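You operate a simulated robot arm through the tools that you are given. There is no shell and no other tool. Be economical: measure what you need, move in short steps, check, and stop when the job is done.

You run a simulated two-armed robot. Do the job below in one go: nothing can be reset, and whatever is moved stays where it is left.

JOB
Pack the bearing with the blue band: 3 full strokes of the grease pump.
Fine: bearing on the cone, tap open to pump and shut after; the pump is held steady with the other hand, or it tips.

The check looks at the end state, three seconds after you hand in, the way a careful person would. Anything else that was tipped, shoved, dropped, spilled or broken makes it a failure.

ROBOT AND FRAMES
Two 7-joint arms with fingered hands on one trunk, on a base that drives. Base frame: it is fixed to the floor where the robot stands at the start and does not move with it; the origin is under the middle of the robot, x ahead of it, y to its left, z up; the surface under the hand at the start is at about z = 0.84. Units: m, rad, N and s.
The left shoulder is at the start at [0.07, 0.142, 1.289], the right one opposite. With the tool pointing down near the work surface each hand reaches from about 0.1 to 0.76 m from the robot's upright axis, wherever it stands, measured 20 degrees to its own side. Places, roughly: cone of the grease pump [0.3, -0.3, 0.9]; lever of the grease pump [0.2, -0.6, 1]; tap of the grease pump [0.2, -0.4, 0.9]. Payload 3.6 kg a hand.
Tool frame (each hand has its own): the origin (TCP) lies between the finger pads and is the grasp point; the fingertips stand 0.025 m ahead of it; z points along the fingers, y is the line along which they close. Largest opening 0.088 m; the body of the gripper starts 0.029 m behind the TCP. The gripper is a hand of 5 fingers: y runs from the thumb to the fingers, the wrist lies at [-0.013, -0.097, -0.162] in the tool frame, and closing takes about 1.5 s.
Orientation is told as [roll, pitch, yaw] about the base's x, y, z axes, in that order, counted from this pose: with the fingers straight down and the wrist toward the robot, the tool's x, y and z point along [0, 1, 0], [1, 0, 0] and [0, 0, -1] of the base frame.

CONTROLS
- The arms move only by the tool step_arm. It takes "left_plan", "right_plan" or both (then of equal length, played together; a hand with none holds still); each is a list that holds one entry, the list of rows, each a list of 6 numbers: the shift along the tool's x, y, z in units of 25 mm (1.0 is 25 mm), then the turn, a rotation vector about the tool's x, y, z in units of 6 degrees (1.0 is 6 degrees). In form: [[[x, y, z, rx, ry, rz], ...]]. A call has 1 to 12 rows; each row shifts and turns the commanded pose from where the row before left it, along the tool's axes as they then stand. "left_gripper" and "right_gripper" are, for a hand that has rows, the finger opening in m, from 0 to 0.088, set as the call begins (left out, the last holds). A call with a number of a shift or a turn outside -1 to 1 is refused whole. A row lasts 0.2 s, in which the tool goes at most 0.05 m and 0.15 rad; a call with a longer step from one row to the next is refused whole, and so is a gripper value outside its range. A pose out of reach is approached as far as the arm can. The call stops where the force on the tool passes 40 N (or 10 N more than at its start, if that is more) or the arm is blocked; 0.2 s more then pass. The fingers move at their own pace (about 0.072 m/s each) and stop on an object; they squeeze with about 32 N. The grip force told is the motor's: it shows also when the fingers shut on nothing. Time passes only in rows, and 0.2 s behind the last, so rows that do not move let the fingers close. The reply holds the time, the measured pose of the TCP, the force on the tool along the base axes, the opening and the grip force, in the units named above and with some noise, with the torque about the TCP (base axes, N m) and any sound that the robot's microphone picked up, and new pictures: "show" is both (left out), scene, wrist or none (wrist: the cameras of the hands that moved).
- Cameras (640 x 400 px; columns grow to the right, rows downward): "scene" is now at [0.1072, -0.063, 1.5109]; the picture's right is [-0.74, -0.68, 0.00], its down [-0.44, 0.48, -0.76] and it looks along [0.51, -0.56, -0.65] (base axes); focal length 228 px, centre (320, 200). "left" rides on the left gripper at [-0.059, -0.079, -0.105] in its tool frame; the picture's right is [-0.73, -0.32, 0.61], its down [0.62, -0.68, 0.38] and it looks along [0.29, 0.66, 0.70] (tool axes); focal length 234 px, centre (320, 200). "right" rides on the right gripper at [0.059, -0.079, -0.105] in its tool frame; the picture's right is [-0.73, 0.32, -0.61], its down [-0.62, -0.68, 0.38] and it looks along [-0.29, 0.66, 0.70] (tool axes); focal length 234 px, centre (320, 200). There is no depth. A picture from a camera that has moved, and an enlarged one, comes with that camera's place and axes in the base frame and with its lens.
- raise_lower(by): slides the trunk up (or, below 0, down) by that many m; the arms and the scene camera ride with it, the base frame stays. It gives what a move gives, with no picture.
- steer(legs): drives the robot by 1 to 6 legs, each [ahead, left, turn to the left] in m, m and rad, along the robot's own axes; the way and the turn of a leg run together, so that a leg with both is an arc; at most 1.5 m and 3.142 rad a leg. The arms and the cameras ride along, it lands a little off, and it stops where it bumps. It gives what a move gives, and a new picture of the scene camera.
- set_fingers(index, middle, ring, little, thumb_bend, thumb_turn, hand): sets how far each is bent, from 0 (flat) to 100 (curled in); at 30 the hand is open as for a grip, at 70 the pads meet at the TCP. One left out holds its place. A second passes; each finger stops where it meets its share of the squeeze, and holds until it gets a number again. A gripper value or a shape takes the hand back. It gives what a move gives, with no picture; readings hold the bend of each and the force on index, middle, ring, little, thumb and palm. thumb_turn goes from beside the hand (0) to across from the fingers (100), as for a grip.
- grasp_type(shape, hand): the hand has 5 fingers and takes this shape, open, in about a second: jaw (thumb against the fingers, like two jaws); tri (thumb and two fingers); tip (a fingertip pinch); poke (one finger out to press); point (the index stretched); flat (the hand flat); cup (the hand cupped); fist (a fist). The gripper value then closes the fingers along that shape, each until it touches; the sizes above hold for jaw. It gives what a move gives, with no picture.
- pan_tilt(pan, tilt): turns the head with the scene camera to pan (to the left, within 1.501 rad either way) and tilt (down, from -0.506 to 1.204), counted from straight ahead of the robot. It gives what a move gives, and a new picture of the scene camera.
- zoom(camera, box): a new picture of the part [left, top, right, bottom] of that camera's present view, enlarged. No time passes.
- hand_in(): hands the job in; it is judged then, once.

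Go step by step. Nothing tells you exact positions but the pictures and the camera data: compare them with the known pose of the tool, close in by small moves and look again before you grip or let go. The budget is 120 turns and 260 pictures, counting those below and the enlarged ones. Unless the task says otherwise, let go and move clear before handing in, and close with one line.

The tools are called as name(argument=value, ...) on one line, values as JSON. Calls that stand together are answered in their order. step_arm: Moves the arms, as the interface text tells. Its arguments: {"type":"object","properties":{"left_plan":{"type":"array","items":{"type":"array","items":{"type":"array","items":{"type":"number"}}}},"left_gripper":{"type":"number"},"right_plan":{"type":"array","items":{"type":"array","items":{"type":"array","items":{"type":"number"}}}},"right_gripper":{"type":"number"},"show":{"type":"string","enum":["both","scene","wrist","none"]}},"required":[]} The other tools are called the same way: raise_lower (by) slides the trunk up or down; grasp_type (shape, hand) gives the hand a shape; set_fingers (index, middle, ring, little, thumb_bend, thumb_turn, hand) moves the fingers one by one; steer (legs) drives the base; pan_tilt (pan, tilt) turns the head that bears the scene camera; zoom (camera, box) takes an enlarged picture of a part of a camera's view; hand_in () hands the job in.

At the start:

```text
time_s: 0.0
left_tcp_pos: [0.5039, -0.0611, 1.2975]
left_tool_rot: [0.001, -0.001, 0.001]
left_ft_force: [0.0, -0.1, -0.2]
left_wrist_torque: [0.0, 0.03, 0.02]
left_width: 0.0877
left_grip_force: 0.0
left_shape: jaw
left_bend: [30.0, 30.0, 30.0, 30.0, 30.0, 98.0]
left_finger forces: [0.1, 0.1, 0.0, 0.0, 0.1, 0.1]
right_tcp_pos: [0.3561, -0.4423, 1.2494]
right_tool_rot: [-0.001, 0.001, 0.0]
right_ft_force: [0.3, 0.1, 0.8]
right_wrist_torque: [0.03, 0.0, 0.01]
right_width: 0.0876
right_grip_force: 0.1
right_shape: jaw
right_bend: [30.0, 30.0, 30.0, 30.0, 30.0, 98.0]
right_finger forces: [0.0, 0.0, 0.1, 0.0, 0.0, 0.0]
trunk travel left (down, up): [-0.825, 0.115]
robot x, y, heading: [-0.0039, 0.0027, -0.004]
head pan, tilt: [-0.827, 0.714]
```

scene: 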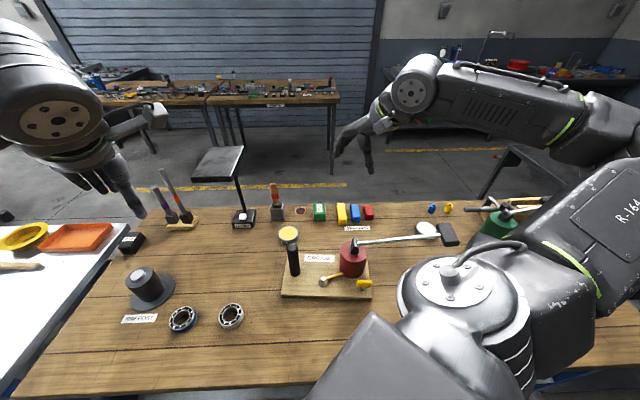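
right: 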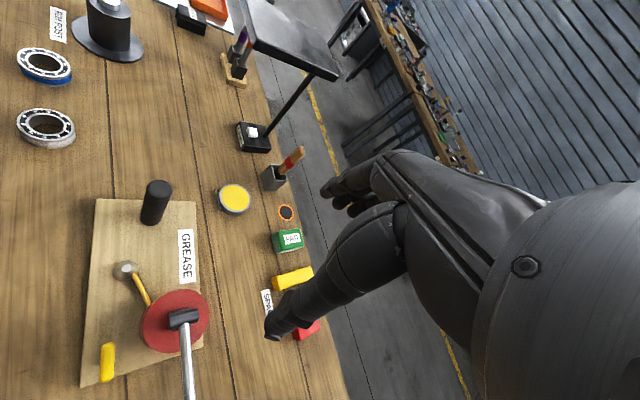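
left: 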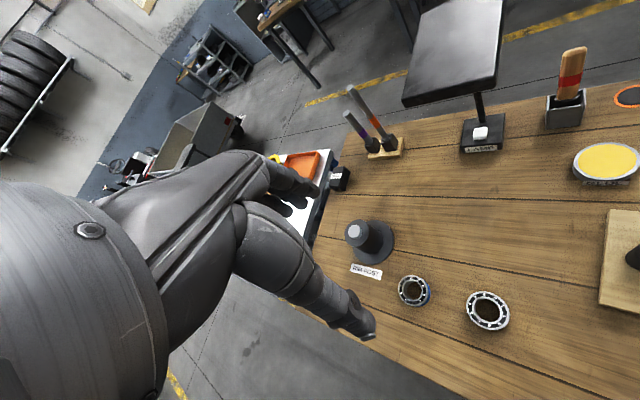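

I see a bench with two bearings (one with a blue band), and the grease pump on a board with a black cone, a red pot, a long lever and a yellow tap. I'll zoom in for detail first.

zoom(camera="scene", box=[260, 210, 480, 310])

zoom(camera="right", box=[0, 160, 320, 400])

zoom(camera="scene", box=[110, 250, 270, 350])

```text
2.91 times, centred on (370, 260) of scene
camera zoom: at [0.1072, -0.063, 1.5109], right [-0.74, -0.68, 0.0], down [-0.44, 0.48, -0.76], along [0.51, -0.56, -0.65], focal length 664 px, centre (174, 26)
```

zoom: 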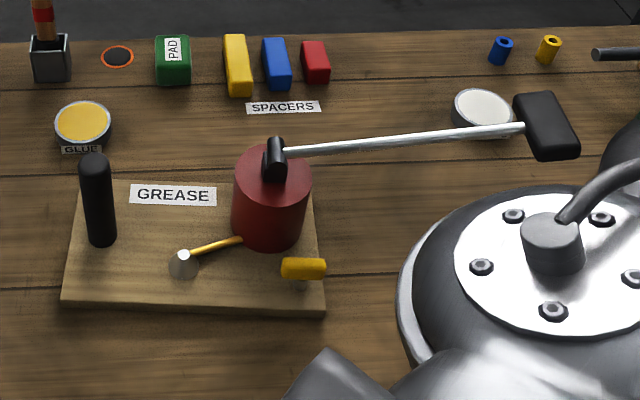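

```text
1.67 times, centred on (160, 280) of right
camera zoom: at [0.2779, -0.3832, 1.3548], right [0.32, -0.73, 0.61], down [-0.68, -0.62, -0.38], along [0.66, -0.29, -0.7], focal length 390 px, centre (587, 67)
```

zoom: 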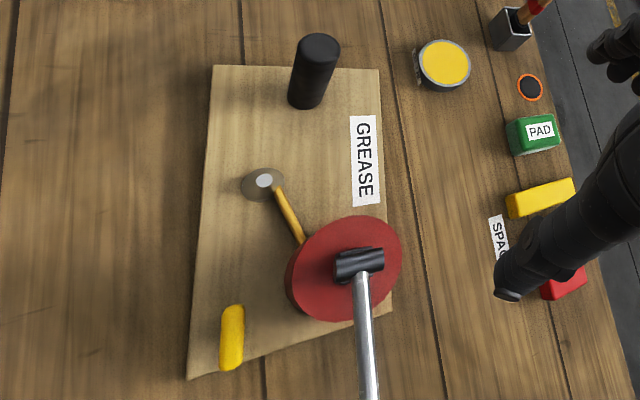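

```text
4.00 times, centred on (190, 300) of scene
camera zoom: at [0.1072, -0.063, 1.5109], right [-0.74, -0.68, 0.0], down [-0.44, 0.48, -0.76], along [0.51, -0.56, -0.65], focal length 913 px, centre (840, -200)
```

zoom: 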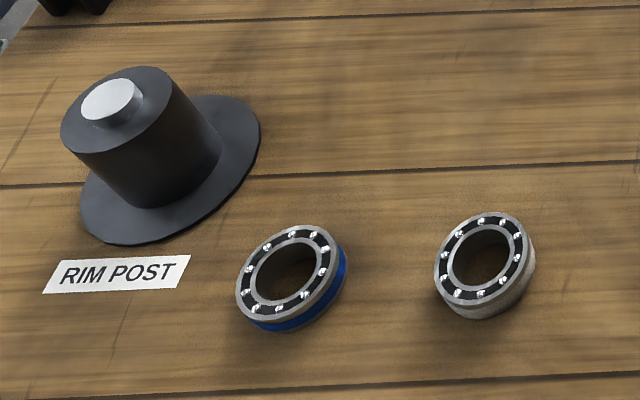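

The scale shows the bench layout: blue bearing near (0.56, 0.0), cone near (0.34, -0.34), black post near (0.43, -0.30), tap near (0.25, -0.41), and the lever grip around (0.13, -0.62). Next I move the left hand above the bearing and the right hand back, so both wrist cameras can triangulate.

step_arm(left_plan=[[[0.3, 0.3, 1, 0, 0, 0], [0.3, 0.3, 1, 0, 0, 0], [0.3, 0.3, 1, 0, 0, 0], [0.3, 0.3, 1, 0, 0, 0], [0.3, 0.3, 1, 0, 0, 0], [0.3, 0.3, 1, 0, 0, 0], [0.3, 0.3, 0.8, 0, 0, 0], [0.3, 0.3, 0.5, 0, 0, 0]]], right_plan=[[[-0.25, -0.75, 0, 0, 0, 0], [-0.25, -0.75, 0, 0, 0, 0], [-0.25, -0.75, 0, 0, 0, 0], [-0.25, -0.75, 0, 0, 0, 0], [-0.25, -0.75, 0, 0, 0, 0], [-0.25, -0.75, 0, 0, 0, 0], [-0.25, -0.75, 0, 0, 0, 0], [-0.25, -0.75, 0, 0, 0, 0]]])

```text
time_s: 1.8
left_tcp_pos: [0.5639, 0.0001, 1.115]
left_tool_rot: [-0.001, -0.002, 0.0]
left_ft_force: [-0.3, 0.0, -0.1]
left_wrist_torque: [0.03, 0.01, 0.01]
left_width: 0.0875
left_grip_force: 0.0
left_shape: jaw
left_bend: [30.0, 30.0, 30.0, 30.0, 30.0, 98.0]
left_finger forces: [0.1, 0.1, 0.0, 0.0, 0.0, 0.1]
right_tcp_pos: [0.2056, -0.4917, 1.2495]
right_tool_rot: [-0.001, 0.0, 0.0]
right_ft_force: [1.1, -0.6, -0.3]
right_wrist_torque: [-0.01, -0.02, 0.02]
right_width: 0.0876
right_grip_force: 0.0
right_shape: jaw
right_bend: [30.0, 30.0, 30.0, 30.0, 30.0, 98.0]
right_finger forces: [0.0, 0.0, 0.1, 0.0, 0.0, 0.0]
trunk travel left (down, up): [-0.825, 0.115]
robot x, y, heading: [-0.0019, -0.0017, 0.002]
head pan, tilt: [-0.827, 0.714]
camera scene: at [0.1066, -0.0623, 1.511], right [-0.74, -0.68, 0.0], down [-0.44, 0.48, -0.76], along [0.51, -0.56, -0.65], focal length 228 px, centre (320, 200)
camera right: at [0.1266, -0.4323, 1.3552], right [0.32, -0.73, 0.61], down [-0.68, -0.62, -0.38], along [0.66, -0.29, -0.7], focal length 234 px, centre (320, 200)
camera left: at [0.4838, -0.0585, 1.2209], right [-0.32, -0.73, -0.61], down [-0.68, 0.62, -0.38], along [0.66, 0.29, -0.7], focal length 234 px, centre (320, 200)
```

scene: 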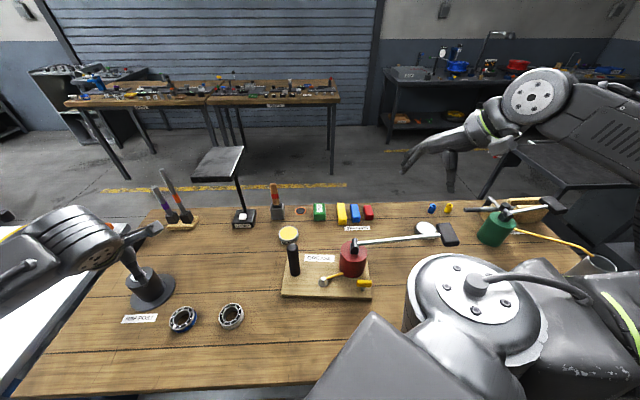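
right: 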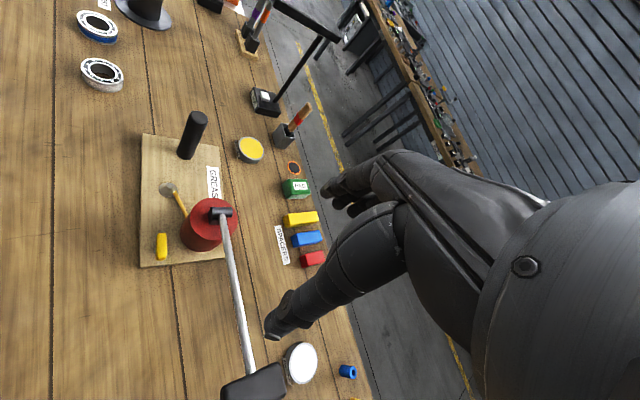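
left: 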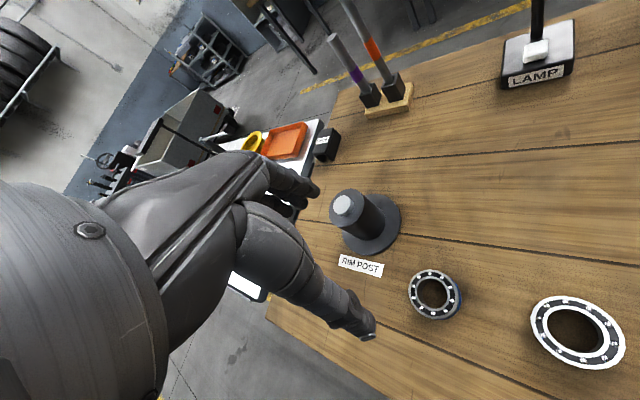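

Now the pump is in clear view of both cameras. I'll zoom in to measure the lever, tap and cone.

zoom(camera="right", box=[130, 90, 290, 270])

zoom(camera="right", box=[200, 260, 400, 400])

zoom(camera="scene", box=[270, 210, 390, 310])

zoom(camera="scene", box=[390, 180, 640, 290])

```text
2.22 times, centred on (210, 180) of right
camera zoom: at [0.1266, -0.4323, 1.3552], right [0.32, -0.73, 0.61], down [-0.68, -0.62, -0.38], along [0.66, -0.29, -0.7], focal length 520 px, centre (564, 244)
```

zoom: 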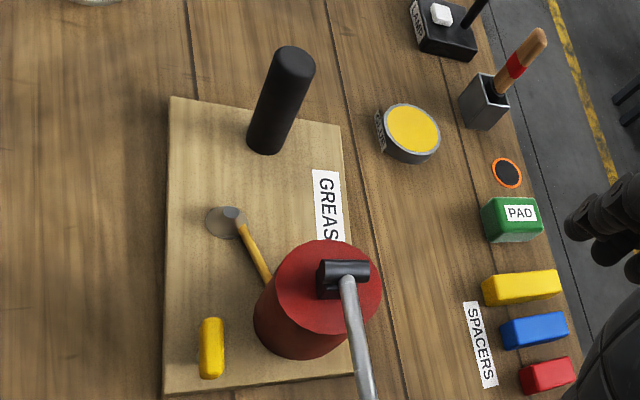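

```text
2.86 times, centred on (300, 330) of right
camera zoom: at [0.1266, -0.4323, 1.3552], right [0.32, -0.73, 0.61], down [-0.68, -0.62, -0.38], along [0.66, -0.29, -0.7], focal length 669 px, centre (377, -171)
```

zoom: 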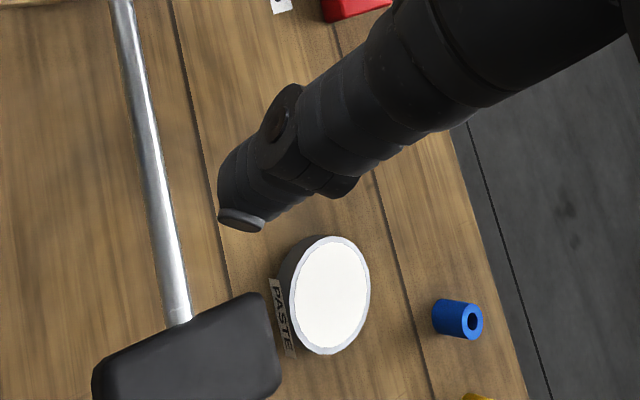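

```text
4.00 times, centred on (330, 260) of scene
camera zoom: at [0.1066, -0.0623, 1.511], right [-0.74, -0.68, 0.0], down [-0.44, 0.48, -0.76], along [0.51, -0.56, -0.65], focal length 913 px, centre (280, -40)
```

zoom: 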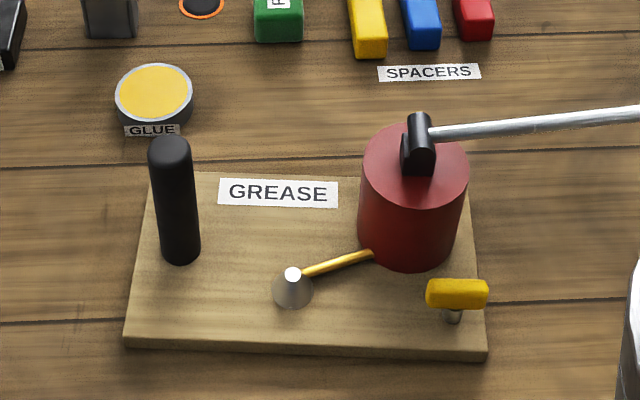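

```text
2.56 times, centred on (515, 235) of scene
camera zoom: at [0.1066, -0.0623, 1.511], right [-0.74, -0.68, 0.0], down [-0.44, 0.48, -0.76], along [0.51, -0.56, -0.65], focal length 584 px, centre (-179, 110)
```

zoom: 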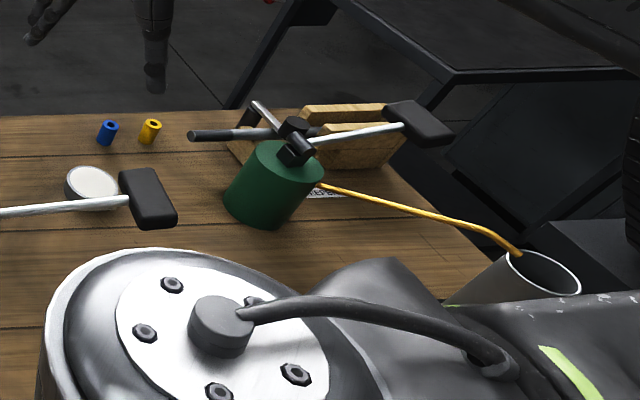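

Triangulated positions: cone tip (0.346, -0.341, 0.885), tap handle (0.242, -0.402, 0.905) lying crosswise to the pot and so presumably shut, lever pivot (0.309, -0.442, 0.98), grip around (0.13, -0.585, 1.05). I'll lower the left hand toward the blue bearing and check alignment.

step_arm(left_plan=[[[0, -0.1, 1, 0, 0, 0], [0, -0.1, 1, 0, 0, 0], [0, 0, 1, 0, 0, 0], [0, 0, 1, 0, 0, 0], [0, 0, 1, 0, 0, 0], [0, 0, 0.8, 0, 0, 0]]], show="wrist")

zoom(camera="scene", box=[100, 240, 260, 350])

```text
time_s: 3.2
left_tcp_pos: [0.559, 0.0, 0.97]
left_tool_rot: [0.002, 0.0, 0.001]
left_ft_force: [0.7, 0.4, 0.1]
left_wrist_torque: [-0.01, 0.01, 0.02]
left_width: 0.0877
left_grip_force: 0.1
left_shape: jaw
left_bend: [30.0, 30.0, 30.0, 30.0, 30.0, 98.0]
left_finger forces: [0.0, 0.1, 0.0, 0.1, 0.0, 0.0]
right_tcp_pos: [0.2059, -0.4909, 1.2492]
right_tool_rot: [0.0, 0.0, 0.0]
right_ft_force: [0.0, -0.5, 1.3]
right_wrist_torque: [0.0, -0.03, -0.02]
right_width: 0.0878
right_grip_force: 0.0
right_shape: jaw
right_bend: [30.0, 30.0, 30.0, 30.0, 30.0, 98.0]
right_finger forces: [0.0, 0.1, 0.0, 0.1, 0.0, 0.1]
trunk travel left (down, up): [-0.825, 0.115]
robot x, y, heading: [-0.0007, -0.0038, -0.001]
head pan, tilt: [-0.827, 0.714]
camera left: at [0.4785, -0.0597, 1.075], right [-0.32, -0.73, -0.61], down [-0.68, 0.62, -0.38], along [0.66, 0.29, -0.7], focal length 234 px, centre (320, 200)
```

left: 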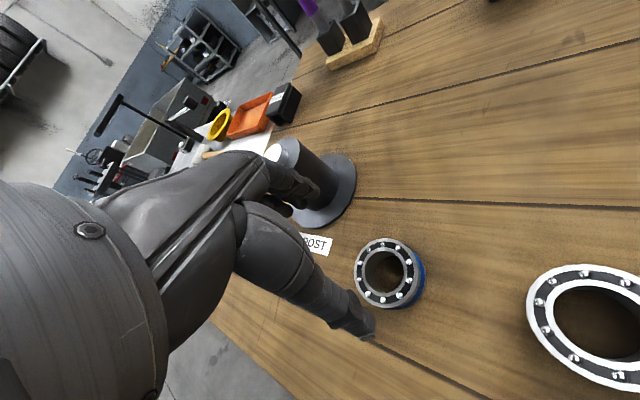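

```text
3.64 times, centred on (180, 295) of scene
camera zoom: at [0.1072, -0.063, 1.511], right [-0.74, -0.68, 0.0], down [-0.44, 0.48, -0.76], along [0.51, -0.56, -0.65], focal length 830 px, centre (829, -146)
```

zoom: 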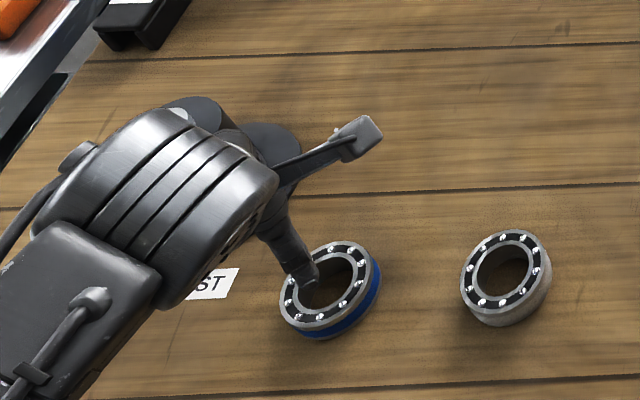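

The bearing centre triangulates to about (0.558, 0.002) with its top near 0.86, and the hand is aligned within a few mm. I'll descend to just above it and look.

step_arm(left_plan=[[[0.08, -0.04, 1, 0, 0, 0], [0, 0, 1, 0, 0, 0], [0, 0, 0.8, 0, 0, 0]]], show="wrist")

zoom(camera="scene", box=[100, 240, 260, 350])

```text
time_s: 4.0
left_tcp_pos: [0.5566, 0.0009, 0.8986]
left_tool_rot: [-0.001, 0.001, 0.0]
left_ft_force: [-0.2, 0.3, 0.2]
left_wrist_torque: [-0.01, 0.01, 0.0]
left_width: 0.0876
left_grip_force: 0.1
left_shape: jaw
left_bend: [30.0, 30.0, 30.0, 30.0, 30.0, 98.0]
left_finger forces: [0.1, 0.0, 0.0, 0.0, 0.0, 0.0]
right_tcp_pos: [0.2055, -0.4914, 1.2492]
right_tool_rot: [0.0, 0.001, 0.0]
right_ft_force: [-0.3, -0.2, -0.3]
right_wrist_torque: [0.0, 0.03, 0.02]
right_width: 0.0876
right_grip_force: 0.0
right_shape: jaw
right_bend: [30.0, 30.0, 30.0, 30.0, 30.0, 98.0]
right_finger forces: [0.0, 0.1, 0.0, 0.1, 0.1, 0.0]
trunk travel left (down, up): [-0.825, 0.115]
robot x, y, heading: [0.0018, 0.0024, -0.003]
head pan, tilt: [-0.827, 0.714]
camera left: at [0.4773, -0.0578, 1.0051], right [-0.32, -0.73, -0.61], down [-0.68, 0.62, -0.38], along [0.66, 0.29, -0.7], focal length 234 px, centre (320, 200)
```

left: 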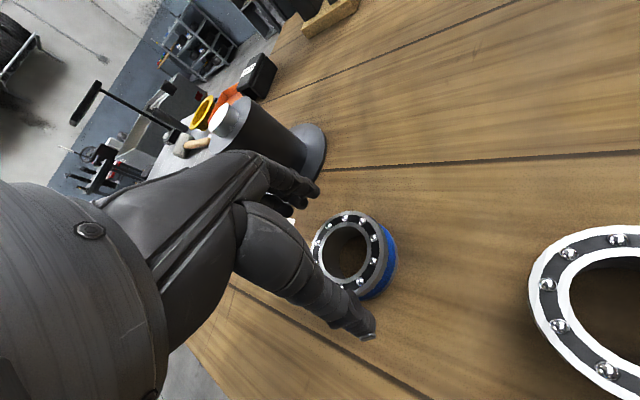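

```text
3.64 times, centred on (180, 295) of scene
camera zoom: at [0.1071, -0.0631, 1.511], right [-0.74, -0.68, 0.0], down [-0.44, 0.48, -0.76], along [0.51, -0.56, -0.65], focal length 830 px, centre (829, -146)
```

zoom: 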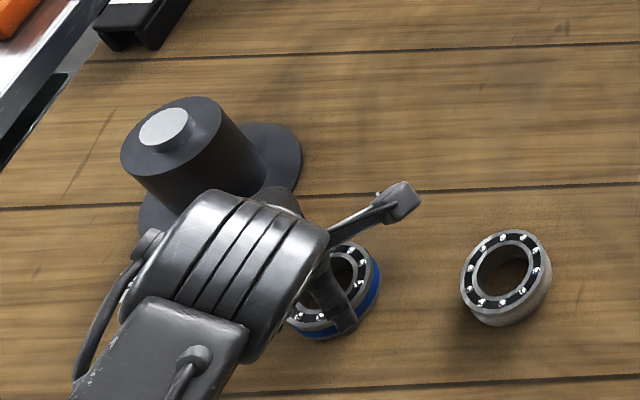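

The bearing sits exactly under the TCP. I'll descend to z about 0.868 and close.

step_arm(left_plan=[[[0.02, 0.03, 0.65, 0, 0, 0], [0, 0, 0.6, 0, 0, 0]]], show="none")

step_arm(left_plan=[[[0, 0, 0, 0, 0, 0], [0, 0, 0, 0, 0, 0], [0, 0, 0, 0, 0, 0], [0, 0, 0, 0, 0, 0], [0, 0, 0, 0, 0, 0], [0, 0, 0, 0, 0, 0], [0, 0, 0, 0, 0, 0]]], left_gripper=0.05, show="wrist")

```text
time_s: 4.6
left_tcp_pos: [0.5576, 0.0008, 0.8678]
left_tool_rot: [0.0, 0.001, 0.001]
left_ft_force: [0.0, -0.1, -0.5]
left_wrist_torque: [0.02, -0.01, 0.0]
left_width: 0.0876
left_grip_force: 0.1
left_shape: jaw
left_bend: [30.0, 30.0, 30.0, 30.0, 30.0, 98.0]
left_finger forces: [0.0, 0.0, 0.1, 0.1, 0.0, 0.0]
right_tcp_pos: [0.2067, -0.4914, 1.2488]
right_tool_rot: [0.002, 0.0, 0.0]
right_ft_force: [0.4, 0.2, -0.1]
right_wrist_torque: [-0.01, 0.0, -0.01]
right_width: 0.0877
right_grip_force: 0.0
right_shape: jaw
right_bend: [30.0, 30.0, 30.0, 30.0, 30.0, 98.0]
right_finger forces: [0.1, 0.0, 0.0, 0.1, 0.0, 0.0]
trunk travel left (down, up): [-0.825, 0.115]
robot x, y, heading: [0.0025, -0.0006, -0.006]
head pan, tilt: [-0.827, 0.714]
```

```text
time_s: 6.2
left_tcp_pos: [0.5582, 0.0016, 0.8684]
left_tool_rot: [0.001, -0.001, 0.002]
left_ft_force: [0.0, 0.6, -0.1]
left_wrist_torque: [-0.01, 0.01, -0.01]
left_width: 0.0531
left_grip_force: 32.2
left_shape: jaw
left_bend: [28.0, 40.0, 43.0, 42.0, 65.0, 100.0]
left_finger forces: [16.6, 8.3, 2.5, 0.1, 28.2, 0.0]
right_tcp_pos: [0.207, -0.4918, 1.2511]
right_tool_rot: [0.001, -0.001, 0.0]
right_ft_force: [-0.2, 0.5, -0.3]
right_wrist_torque: [0.0, -0.01, -0.05]
right_width: 0.0877
right_grip_force: 0.0
right_shape: jaw
right_bend: [30.0, 30.0, 30.0, 30.0, 30.0, 98.0]
right_finger forces: [0.0, 0.1, 0.0, 0.0, 0.1, 0.1]
trunk travel left (down, up): [-0.825, 0.115]
robot x, y, heading: [-0.0008, -0.0015, -0.0]
head pan, tilt: [-0.827, 0.714]
camera left: at [0.4782, -0.0574, 0.9738], right [-0.32, -0.73, -0.61], down [-0.68, 0.62, -0.38], along [0.66, 0.29, -0.7], focal length 234 px, centre (320, 200)
```

left: 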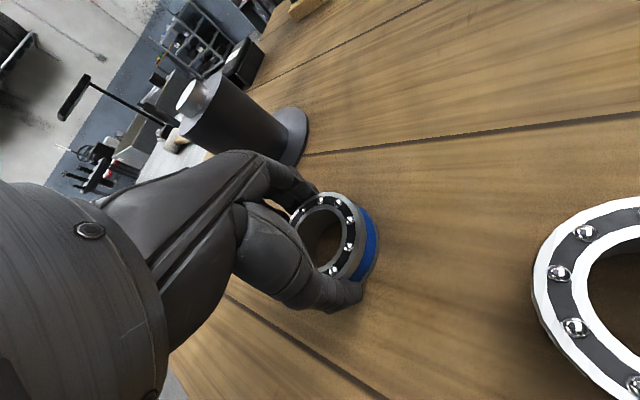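

The bearing is gripped and centred in the fingers. I'll lift it well clear of the black post.

step_arm(left_plan=[[[0, 0, -0.6, 0, 0, 0], [0, 0, -0.8, 0, 0, 0], [0, 0, -1, 0, 0, 0], [0, 0, -1, 0, 0, 0], [0, 0, -1, 0, 0, 0], [0, 0, -1, 0, 0, 0], [0, 0, -1, 0, 0, 0], [0, 0, -1, 0, 0, 0], [0, 0, -1, 0, 0, 0], [0, 0, -1, 0, 0, 0]]], show="wrist")

step_arm(left_plan=[[[-1, -0.61, 0, 0, 0, 0], [-1, -0.61, 0, 0, 0, 0], [-1, -0.61, 0, 0, 0, 0], [-1, -0.61, 0, 0, 0, 0], [-1, -0.61, 0, 0, 0, 0], [-1, -0.61, 0, 0, 0, 0], [-1, -0.61, 0, 0, 0, 0], [-1, -0.61, 0, 0, 0, 0], [-1, -0.61, 0, 0, 0, 0], [-1, -0.61, 0, 0, 0, 0], [-1, -0.61, 0, 0, 0, 0], [-1, -0.61, 0, 0, 0, 0]]], show="wrist")

```text
time_s: 8.4
left_tcp_pos: [0.5585, 0.0011, 1.102]
left_tool_rot: [0.001, -0.001, 0.0]
left_ft_force: [-0.2, -0.7, -2.1]
left_wrist_torque: [-0.01, 0.0, -0.01]
left_width: 0.0528
left_grip_force: 32.3
left_shape: jaw
left_bend: [28.0, 40.0, 43.0, 42.0, 65.0, 100.0]
left_finger forces: [17.7, 8.3, 1.6, 0.0, 28.1, 0.0]
right_tcp_pos: [0.2064, -0.4918, 1.2494]
right_tool_rot: [0.001, 0.0, -0.002]
right_ft_force: [-0.5, 0.4, 0.2]
right_wrist_torque: [-0.02, -0.02, 0.0]
right_width: 0.0877
right_grip_force: 0.1
right_shape: jaw
right_bend: [30.0, 30.0, 30.0, 30.0, 30.0, 98.0]
right_finger forces: [0.0, 0.0, 0.0, 0.0, 0.0, 0.1]
trunk travel left (down, up): [-0.825, 0.115]
robot x, y, heading: [-0.0024, -0.0, 0.0]
head pan, tilt: [-0.827, 0.714]
camera left: at [0.4785, -0.0574, 1.2087], right [-0.32, -0.73, -0.61], down [-0.68, 0.62, -0.38], along [0.66, 0.29, -0.7], focal length 234 px, centre (320, 200)
```

left: 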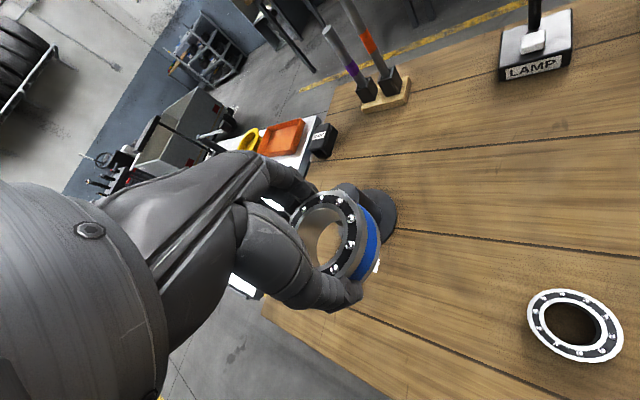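

```text
time_s: 11.0
left_tcp_pos: [0.3983, -0.2281, 1.1074]
left_tool_rot: [-0.002, 0.0, -0.003]
left_ft_force: [0.0, 0.5, -2.1]
left_wrist_torque: [0.01, 0.0, 0.02]
left_width: 0.053
left_grip_force: 31.6
left_shape: jaw
left_bend: [28.0, 40.0, 44.0, 42.0, 65.0, 100.0]
left_finger forces: [18.1, 8.3, 1.5, 0.0, 28.0, 0.0]
left hand out of reach, approached as far as the arm can: row 10, 11, 12
right_tcp_pos: [0.2052, -0.4922, 1.2487]
right_tool_rot: [0.0, -0.001, 0.0]
right_ft_force: [-0.4, 0.4, -0.2]
right_wrist_torque: [0.02, 0.0, -0.02]
right_width: 0.0875
right_grip_force: 0.0
right_shape: jaw
right_bend: [30.0, 30.0, 30.0, 30.0, 30.0, 98.0]
right_finger forces: [0.1, 0.0, 0.1, 0.0, 0.1, 0.0]
trunk travel left (down, up): [-0.825, 0.115]
robot x, y, heading: [0.0009, -0.0038, 0.005]
head pan, tilt: [-0.827, 0.714]
camera left: at [0.3195, -0.2873, 1.2142], right [-0.32, -0.73, -0.61], down [-0.68, 0.62, -0.38], along [0.66, 0.29, -0.7], focal length 234 px, centre (320, 200)
```

left: 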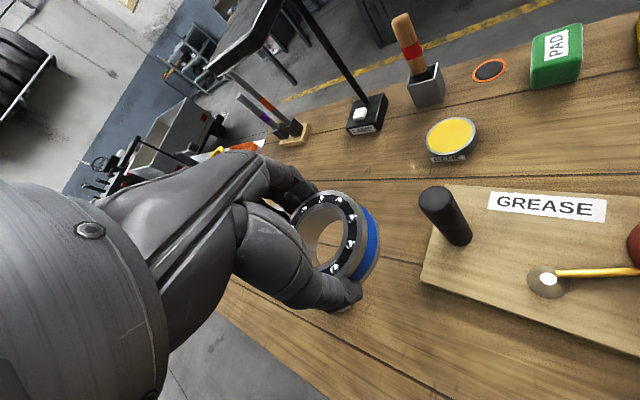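

The left hand can't reach that far across at this heading. I'll raise the bearing a little, then turn the robot right by about 0.6 rad so cone, post, tap and lever all fall in comfortable reach.

step_arm(left_plan=[[[0.8, 0, -0.8, 0, 0, 0], [0.8, 0, -0.8, 0, 0, 0], [0.8, 0, -0.8, 0, 0, 0]]], show="none")

steer(legs=[[0, 0, -0.6]])

```text
time_s: 11.8
left_tcp_pos: [0.4002, -0.1682, 1.1685]
left_tool_rot: [0.002, 0.001, -0.001]
left_ft_force: [0.2, 0.2, -2.3]
left_wrist_torque: [0.0, 0.01, 0.0]
left_width: 0.0527
left_grip_force: 32.0
left_shape: jaw
left_bend: [28.0, 40.0, 44.0, 42.0, 65.0, 100.0]
left_finger forces: [18.1, 8.4, 1.5, 0.0, 28.0, 0.0]
right_tcp_pos: [0.2058, -0.4911, 1.2483]
right_tool_rot: [0.001, 0.001, 0.0]
right_ft_force: [0.2, 0.2, -0.1]
right_wrist_torque: [-0.02, -0.03, -0.01]
right_width: 0.0877
right_grip_force: 0.1
right_shape: jaw
right_bend: [30.0, 30.0, 30.0, 30.0, 30.0, 98.0]
right_finger forces: [0.0, 0.0, 0.0, 0.0, 0.0, 0.0]
trunk travel left (down, up): [-0.825, 0.115]
robot x, y, heading: [-0.0003, -0.0009, 0.001]
head pan, tilt: [-0.827, 0.714]
```

```text
time_s: 13.9
left_tcp_pos: [0.2321, -0.3676, 1.168]
left_tool_rot: [0.001, 0.001, -0.609]
left_ft_force: [-0.7, 0.6, -2.0]
left_wrist_torque: [0.01, -0.05, 0.02]
left_width: 0.0528
left_grip_force: 31.9
left_shape: jaw
left_bend: [28.0, 40.0, 44.0, 42.0, 66.0, 100.0]
left_finger forces: [18.2, 8.3, 1.5, 0.0, 27.9, 0.1]
right_tcp_pos: [-0.1107, -0.5213, 1.2499]
right_tool_rot: [0.001, 0.0, -0.607]
right_ft_force: [-0.1, 0.3, 0.6]
right_wrist_torque: [0.01, 0.01, -0.01]
right_width: 0.0877
right_grip_force: 0.0
right_shape: jaw
right_bend: [30.0, 30.0, 30.0, 30.0, 30.0, 98.0]
right_finger forces: [0.0, 0.0, 0.0, 0.0, 0.0, 0.0]
trunk travel left (down, up): [-0.825, 0.115]
robot x, y, heading: [0.0012, -0.0005, -0.61]
head pan, tilt: [-0.827, 0.714]
camera scene: at [0.0531, -0.1132, 1.5109], right [-0.99, -0.14, 0.0], down [-0.09, 0.65, -0.76], along [0.1, -0.75, -0.65], focal length 228 px, centre (320, 200)
```

scene: 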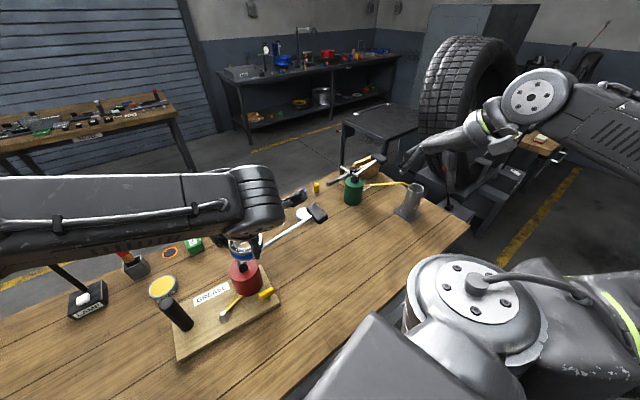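

Now everything is in front. I'll move the bearing above the cone and turn the head toward the pump.

step_arm(left_plan=[[[0.873, 0.78, 0, 0, 0, 0], [0.873, 0.78, 0, 0, 0, 0], [0.873, 0.78, 0, 0, 0, 0], [0.873, 0.78, 0, 0, 0, 0], [0, 0, 1, 0, 0, 0], [0, 0, 1, 0, 0, 0], [0, 0, 1, 0, 0, 0], [0, 0, 1, 0, 0, 0]]], show="wrist")

pan_tilt(pan=-0.3, tilt=0.9)

```text
time_s: 15.7
left_tcp_pos: [0.3455, -0.3396, 1.0684]
left_tool_rot: [-0.001, -0.001, -0.608]
left_ft_force: [0.2, -0.1, -2.1]
left_wrist_torque: [0.02, -0.01, 0.03]
left_width: 0.0525
left_grip_force: 32.2
left_shape: jaw
left_bend: [73.0, 40.0, 44.0, 42.0, 66.0, 100.0]
left_finger forces: [18.3, 8.4, 1.4, 0.0, 27.8, 0.1]
right_tcp_pos: [-0.1103, -0.5217, 1.2476]
right_tool_rot: [0.0, 0.001, -0.606]
right_ft_force: [-0.7, 0.7, -0.2]
right_wrist_torque: [0.0, 0.01, 0.02]
right_width: 0.0877
right_grip_force: 0.0
right_shape: jaw
right_bend: [30.0, 30.0, 30.0, 30.0, 30.0, 98.0]
right_finger forces: [0.0, 0.0, 0.0, 0.0, 0.0, 0.0]
trunk travel left (down, up): [-0.825, 0.115]
robot x, y, heading: [0.0012, -0.0015, -0.606]
head pan, tilt: [-0.827, 0.714]
camera left: at [0.247, -0.3428, 1.1743], right [-0.68, -0.41, -0.61], down [-0.2, 0.9, -0.38], along [0.7, -0.14, -0.7], focal length 234 px, centre (320, 200)
```

left: 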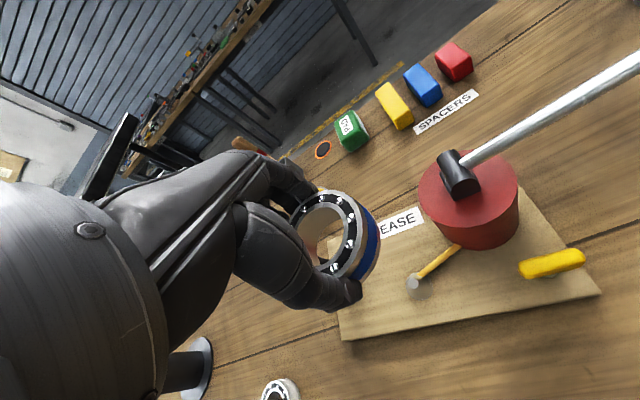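

```text
time_s: 16.6
left_tcp_pos: [0.3448, -0.3404, 1.0691]
left_tool_rot: [0.0, 0.001, -0.607]
left_ft_force: [0.2, 0.0, -2.7]
left_wrist_torque: [0.0, -0.01, 0.02]
left_width: 0.0524
left_grip_force: 32.0
left_shape: jaw
left_bend: [73.0, 40.0, 44.0, 42.0, 66.0, 100.0]
left_finger forces: [18.2, 8.3, 1.6, 0.1, 27.9, 0.0]
right_tcp_pos: [-0.1106, -0.5214, 1.2503]
right_tool_rot: [0.001, 0.001, -0.607]
right_ft_force: [0.9, -0.8, 0.1]
right_wrist_torque: [0.02, -0.02, -0.01]
right_width: 0.0877
right_grip_force: 0.1
right_shape: jaw
right_bend: [30.0, 30.0, 30.0, 30.0, 30.0, 98.0]
right_finger forces: [0.0, 0.1, 0.1, 0.1, 0.0, 0.0]
trunk travel left (down, up): [-0.825, 0.115]
robot x, y, heading: [-0.0004, 0.001, -0.605]
head pan, tilt: [-0.3, 0.901]
camera scene: at [0.0876, -0.089, 1.4959], right [-0.79, -0.62, 0.0], down [-0.48, 0.62, -0.62], along [0.38, -0.49, -0.78], focal length 228 px, centre (320, 200)
```

scene: 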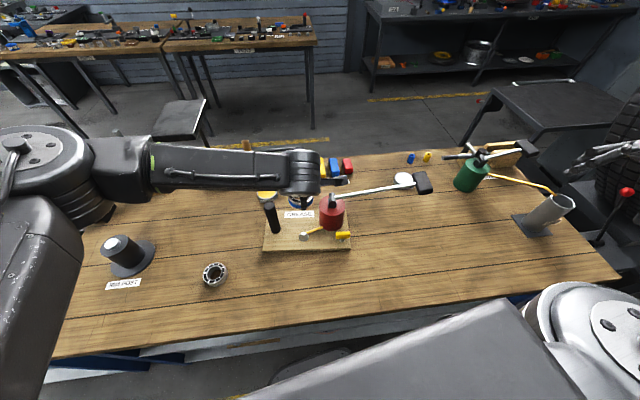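

The cone tip projects to (0.345, -0.340), right under the TCP. A closer look at the cone and hose before descending.

zoom(camera="left", box=[330, 200, 610, 360])

zoom(camera="left", box=[240, 140, 440, 320])

zoom(camera="scene", box=[240, 150, 380, 260])

```text
2.29 times, centred on (470, 280) of left
camera zoom: at [0.2466, -0.3425, 1.175], right [-0.68, -0.41, -0.61], down [-0.2, 0.9, -0.38], along [0.7, -0.14, -0.7], focal length 535 px, centre (-23, 17)
```

zoom: 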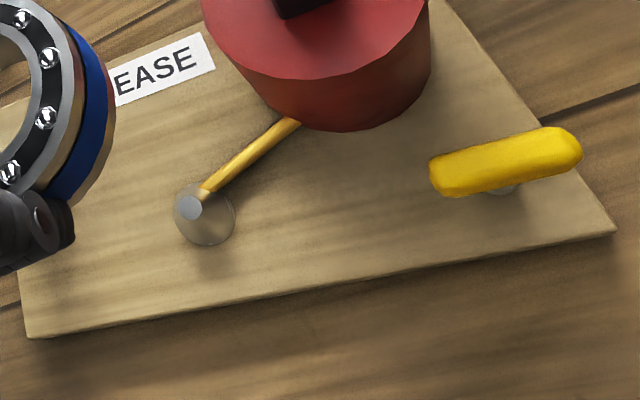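

```text
2.22 times, centred on (340, 230) of left
camera zoom: at [0.2466, -0.3425, 1.175], right [-0.68, -0.41, -0.61], down [-0.2, 0.9, -0.38], along [0.7, -0.14, -0.7], focal length 520 px, centre (276, 133)
```

zoom: 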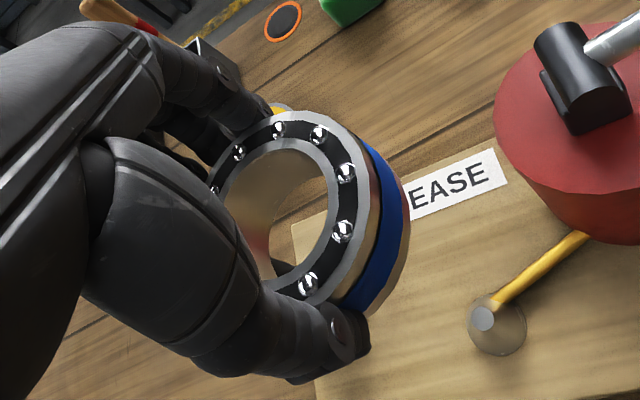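

```text
3.64 times, centred on (310, 205) of scene
camera zoom: at [0.0876, -0.089, 1.4959], right [-0.79, -0.62, 0.0], down [-0.48, 0.62, -0.62], along [0.38, -0.49, -0.78], focal length 830 px, centre (356, 182)
```

zoom: 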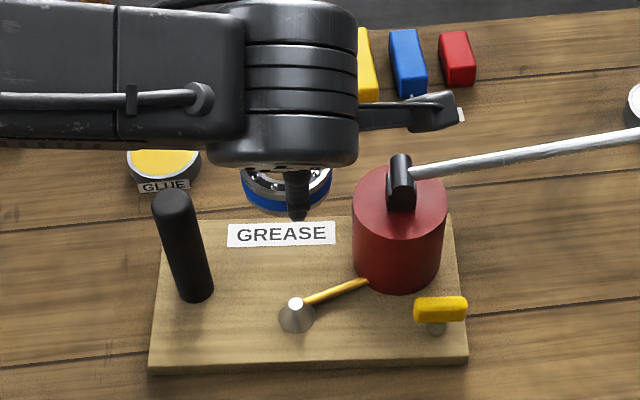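

Bore clearly exceeds the cone. I'll descend to about 0.95, check clearance to the post and pot, then continue.

step_arm(left_plan=[[[0, 0, 1, 0, 0, 0], [0, 0, 1, 0, 0, 0], [0, 0, 1, 0, 0, 0], [0, 0, 1, 0, 0, 0], [0, 0, 0.8, 0, 0, 0]]])

zoom(camera="scene", box=[240, 150, 380, 260])

```text
time_s: 17.8
left_tcp_pos: [0.3462, -0.3387, 0.9475]
left_tool_rot: [0.001, -0.001, -0.607]
left_ft_force: [-0.1, -0.2, -1.3]
left_wrist_torque: [0.02, 0.0, 0.01]
left_width: 0.0523
left_grip_force: 32.1
left_shape: jaw
left_bend: [73.0, 40.0, 44.0, 42.0, 66.0, 100.0]
left_finger forces: [18.2, 8.3, 1.6, 0.0, 27.8, 0.0]
right_tcp_pos: [-0.1105, -0.5219, 1.2491]
right_tool_rot: [0.002, 0.0, -0.608]
right_ft_force: [-0.9, 0.5, 0.0]
right_wrist_torque: [0.02, 0.0, 0.01]
right_width: 0.0876
right_grip_force: 0.0
right_shape: jaw
right_bend: [30.0, 30.0, 30.0, 30.0, 30.0, 98.0]
right_finger forces: [0.0, 0.1, 0.0, 0.1, 0.1, 0.0]
trunk travel left (down, up): [-0.825, 0.115]
robot x, y, heading: [0.0025, 0.0011, -0.605]
head pan, tilt: [-0.3, 0.901]
camera scene: at [0.0879, -0.089, 1.4959], right [-0.79, -0.62, 0.0], down [-0.48, 0.62, -0.62], along [0.38, -0.49, -0.78], focal length 228 px, centre (320, 200)
camera left: at [0.2468, -0.3429, 1.0538], right [-0.68, -0.41, -0.61], down [-0.2, 0.9, -0.38], along [0.71, -0.14, -0.7], focal length 234 px, centre (320, 200)
```

scene: 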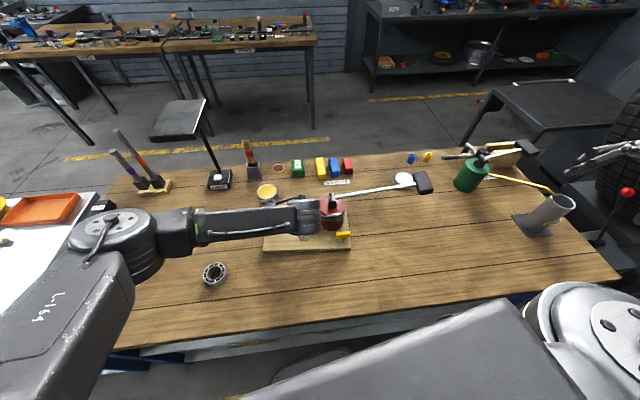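
left: 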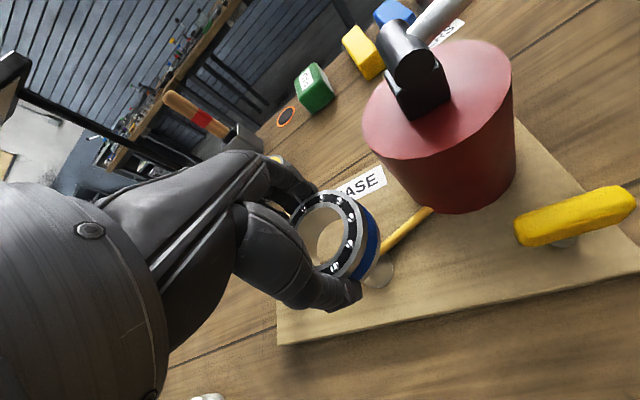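

```text
3.64 times, centred on (310, 205) of scene
camera zoom: at [0.0879, -0.089, 1.4959], right [-0.79, -0.62, 0.0], down [-0.48, 0.62, -0.62], along [0.38, -0.49, -0.78], focal length 830 px, centre (356, 182)
```

zoom: 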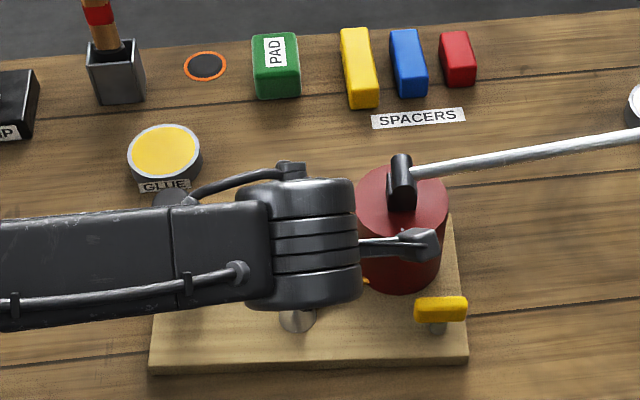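

Aligned and clear. I'll lower over the cone in small rows.

step_arm(left_plan=[[[0, 0, 0.7, 0, 0, 0], [0, 0, 0.5, 0, 0, 0], [0, 0, 0.4, 0, 0, 0], [0, 0, 0.3, 0, 0, 0]]], show="wrist")

zoom(camera="left", box=[260, 170, 440, 330])

```text
time_s: 18.8
left_tcp_pos: [0.3463, -0.3396, 0.9008]
left_tool_rot: [0.0, 0.0, -0.606]
left_ft_force: [0.2, -0.3, -1.8]
left_wrist_torque: [0.03, -0.02, 0.01]
left_width: 0.0525
left_grip_force: 32.7
left_shape: jaw
left_bend: [73.0, 40.0, 44.0, 42.0, 66.0, 100.0]
left_finger forces: [18.3, 8.4, 1.5, 0.1, 27.7, 0.0]
right_tcp_pos: [-0.111, -0.5202, 1.2488]
right_tool_rot: [0.001, 0.001, -0.608]
right_ft_force: [0.0, -0.1, 0.0]
right_wrist_torque: [-0.03, -0.01, 0.01]
right_width: 0.0877
right_grip_force: 0.0
right_shape: jaw
right_bend: [30.0, 30.0, 30.0, 30.0, 30.0, 98.0]
right_finger forces: [0.1, 0.0, 0.0, 0.1, 0.1, 0.1]
trunk travel left (down, up): [-0.825, 0.115]
robot x, y, heading: [-0.003, 0.0003, -0.604]
head pan, tilt: [-0.3, 0.901]
camera left: at [0.2468, -0.3431, 1.007], right [-0.68, -0.41, -0.61], down [-0.2, 0.9, -0.38], along [0.71, -0.14, -0.7], focal length 234 px, centre (320, 200)
```

left: 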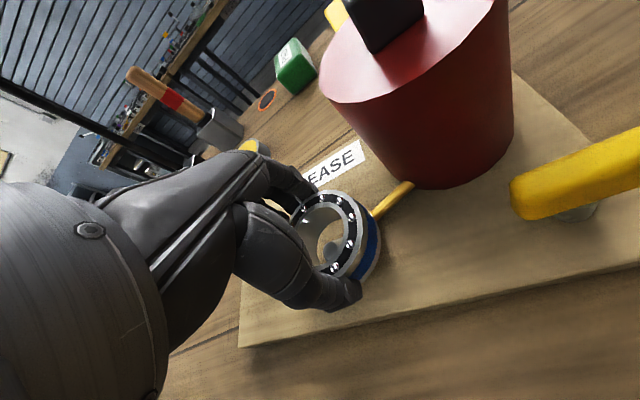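

```text
2.50 times, centred on (350, 250) of left
camera zoom: at [0.2468, -0.3431, 1.007], right [-0.68, -0.41, -0.61], down [-0.2, 0.9, -0.38], along [0.71, -0.14, -0.7], focal length 585 px, centre (245, 75)
```

zoom: 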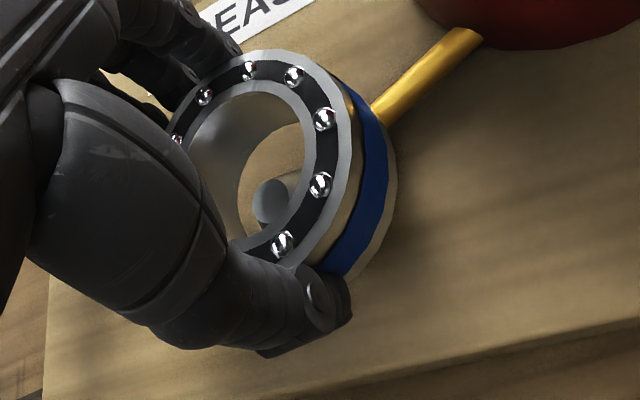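

The cone is inside the bore. Continuing down gently.

step_arm(left_plan=[[[0, -0.05, 0.3, 0, 0, 0], [0, 0, 0.2, 0, 0, 0], [0, 0, 0.15, 0, 0, 0]]], show="none")

zoom(camera="left", box=[260, 170, 440, 330])

```text
time_s: 19.6
left_tcp_pos: [0.3456, -0.3381, 0.8855]
left_tool_rot: [-0.001, -0.002, -0.607]
left_ft_force: [2.3, 0.9, 2.6]
left_wrist_torque: [0.01, -0.05, 0.01]
left_width: 0.0525
left_grip_force: 32.4
left_shape: jaw
left_bend: [28.0, 40.0, 44.0, 42.0, 66.0, 100.0]
left_finger forces: [18.2, 9.3, 2.3, 0.0, 28.3, 0.0]
right_tcp_pos: [-0.1111, -0.5206, 1.2497]
right_tool_rot: [0.0, 0.0, -0.608]
right_ft_force: [-0.9, 0.2, 0.4]
right_wrist_torque: [-0.01, -0.02, 0.01]
right_width: 0.0875
right_grip_force: 0.0
right_shape: jaw
right_bend: [30.0, 30.0, 30.0, 30.0, 30.0, 98.0]
right_finger forces: [0.0, 0.1, 0.1, 0.1, 0.0, 0.0]
trunk travel left (down, up): [-0.825, 0.115]
robot x, y, heading: [0.0003, 0.0007, -0.604]
head pan, tilt: [-0.3, 0.901]
```

```text
2.50 times, centred on (350, 250) of left
camera zoom: at [0.2462, -0.3414, 0.9913], right [-0.68, -0.41, -0.61], down [-0.2, 0.9, -0.38], along [0.71, -0.14, -0.69], focal length 585 px, centre (245, 75)
```

zoom: 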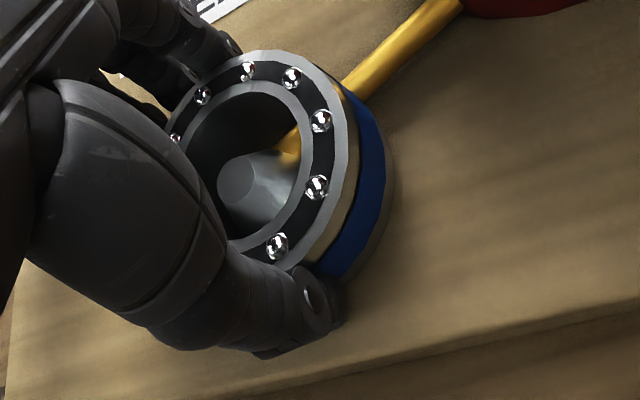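

Light contact shows the bearing has seated around the cone. I'll open the fingers.

step_arm(left_plan=[[[0, 0, 0.05, 0, 0, 0], [0, 0, 0, 0, 0, 0], [0, 0, 0, 0, 0, 0], [0, 0, 0, 0, 0, 0], [0, 0, 0, 0, 0, 0], [0, 0, 0, 0, 0, 0]]], left_gripper=0.088, show="none")

zoom(camera="left", box=[260, 150, 460, 330])

```text
time_s: 21.0
left_tcp_pos: [0.3448, -0.339, 0.8831]
left_tool_rot: [0.001, 0.001, -0.608]
left_ft_force: [-0.6, 0.0, 1.0]
left_wrist_torque: [0.0, 0.0, -0.01]
left_width: 0.0877
left_grip_force: 0.0
left_shape: jaw
left_bend: [30.0, 30.0, 30.0, 30.0, 30.0, 98.0]
left_finger forces: [0.1, 0.3, 0.0, 0.1, 0.0, 0.0]
right_tcp_pos: [-0.1116, -0.5204, 1.2493]
right_tool_rot: [0.001, 0.002, -0.608]
right_ft_force: [0.7, -0.1, -0.5]
right_wrist_torque: [0.01, -0.01, -0.02]
right_width: 0.0878
right_grip_force: 0.1
right_shape: jaw
right_bend: [30.0, 30.0, 30.0, 30.0, 30.0, 98.0]
right_finger forces: [0.0, 0.1, 0.1, 0.0, 0.0, 0.0]
trunk travel left (down, up): [-0.825, 0.115]
robot x, y, heading: [-0.0009, -0.0022, -0.61]
head pan, tilt: [-0.3, 0.901]
```

```text
2.22 times, centred on (360, 240) of left
camera zoom: at [0.2458, -0.3418, 0.9897], right [-0.68, -0.41, -0.61], down [-0.2, 0.9, -0.38], along [0.71, -0.14, -0.7], focal length 520 px, centre (231, 111)
```

zoom: 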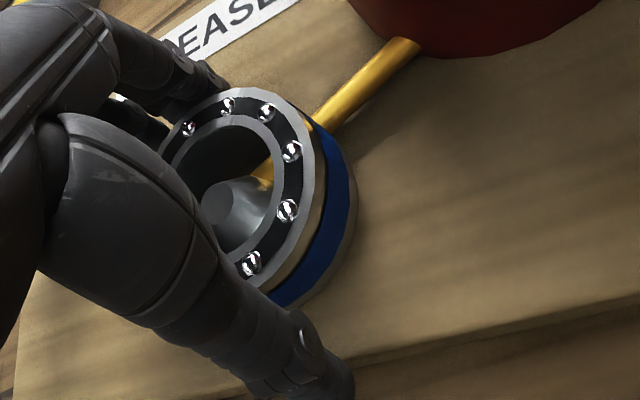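

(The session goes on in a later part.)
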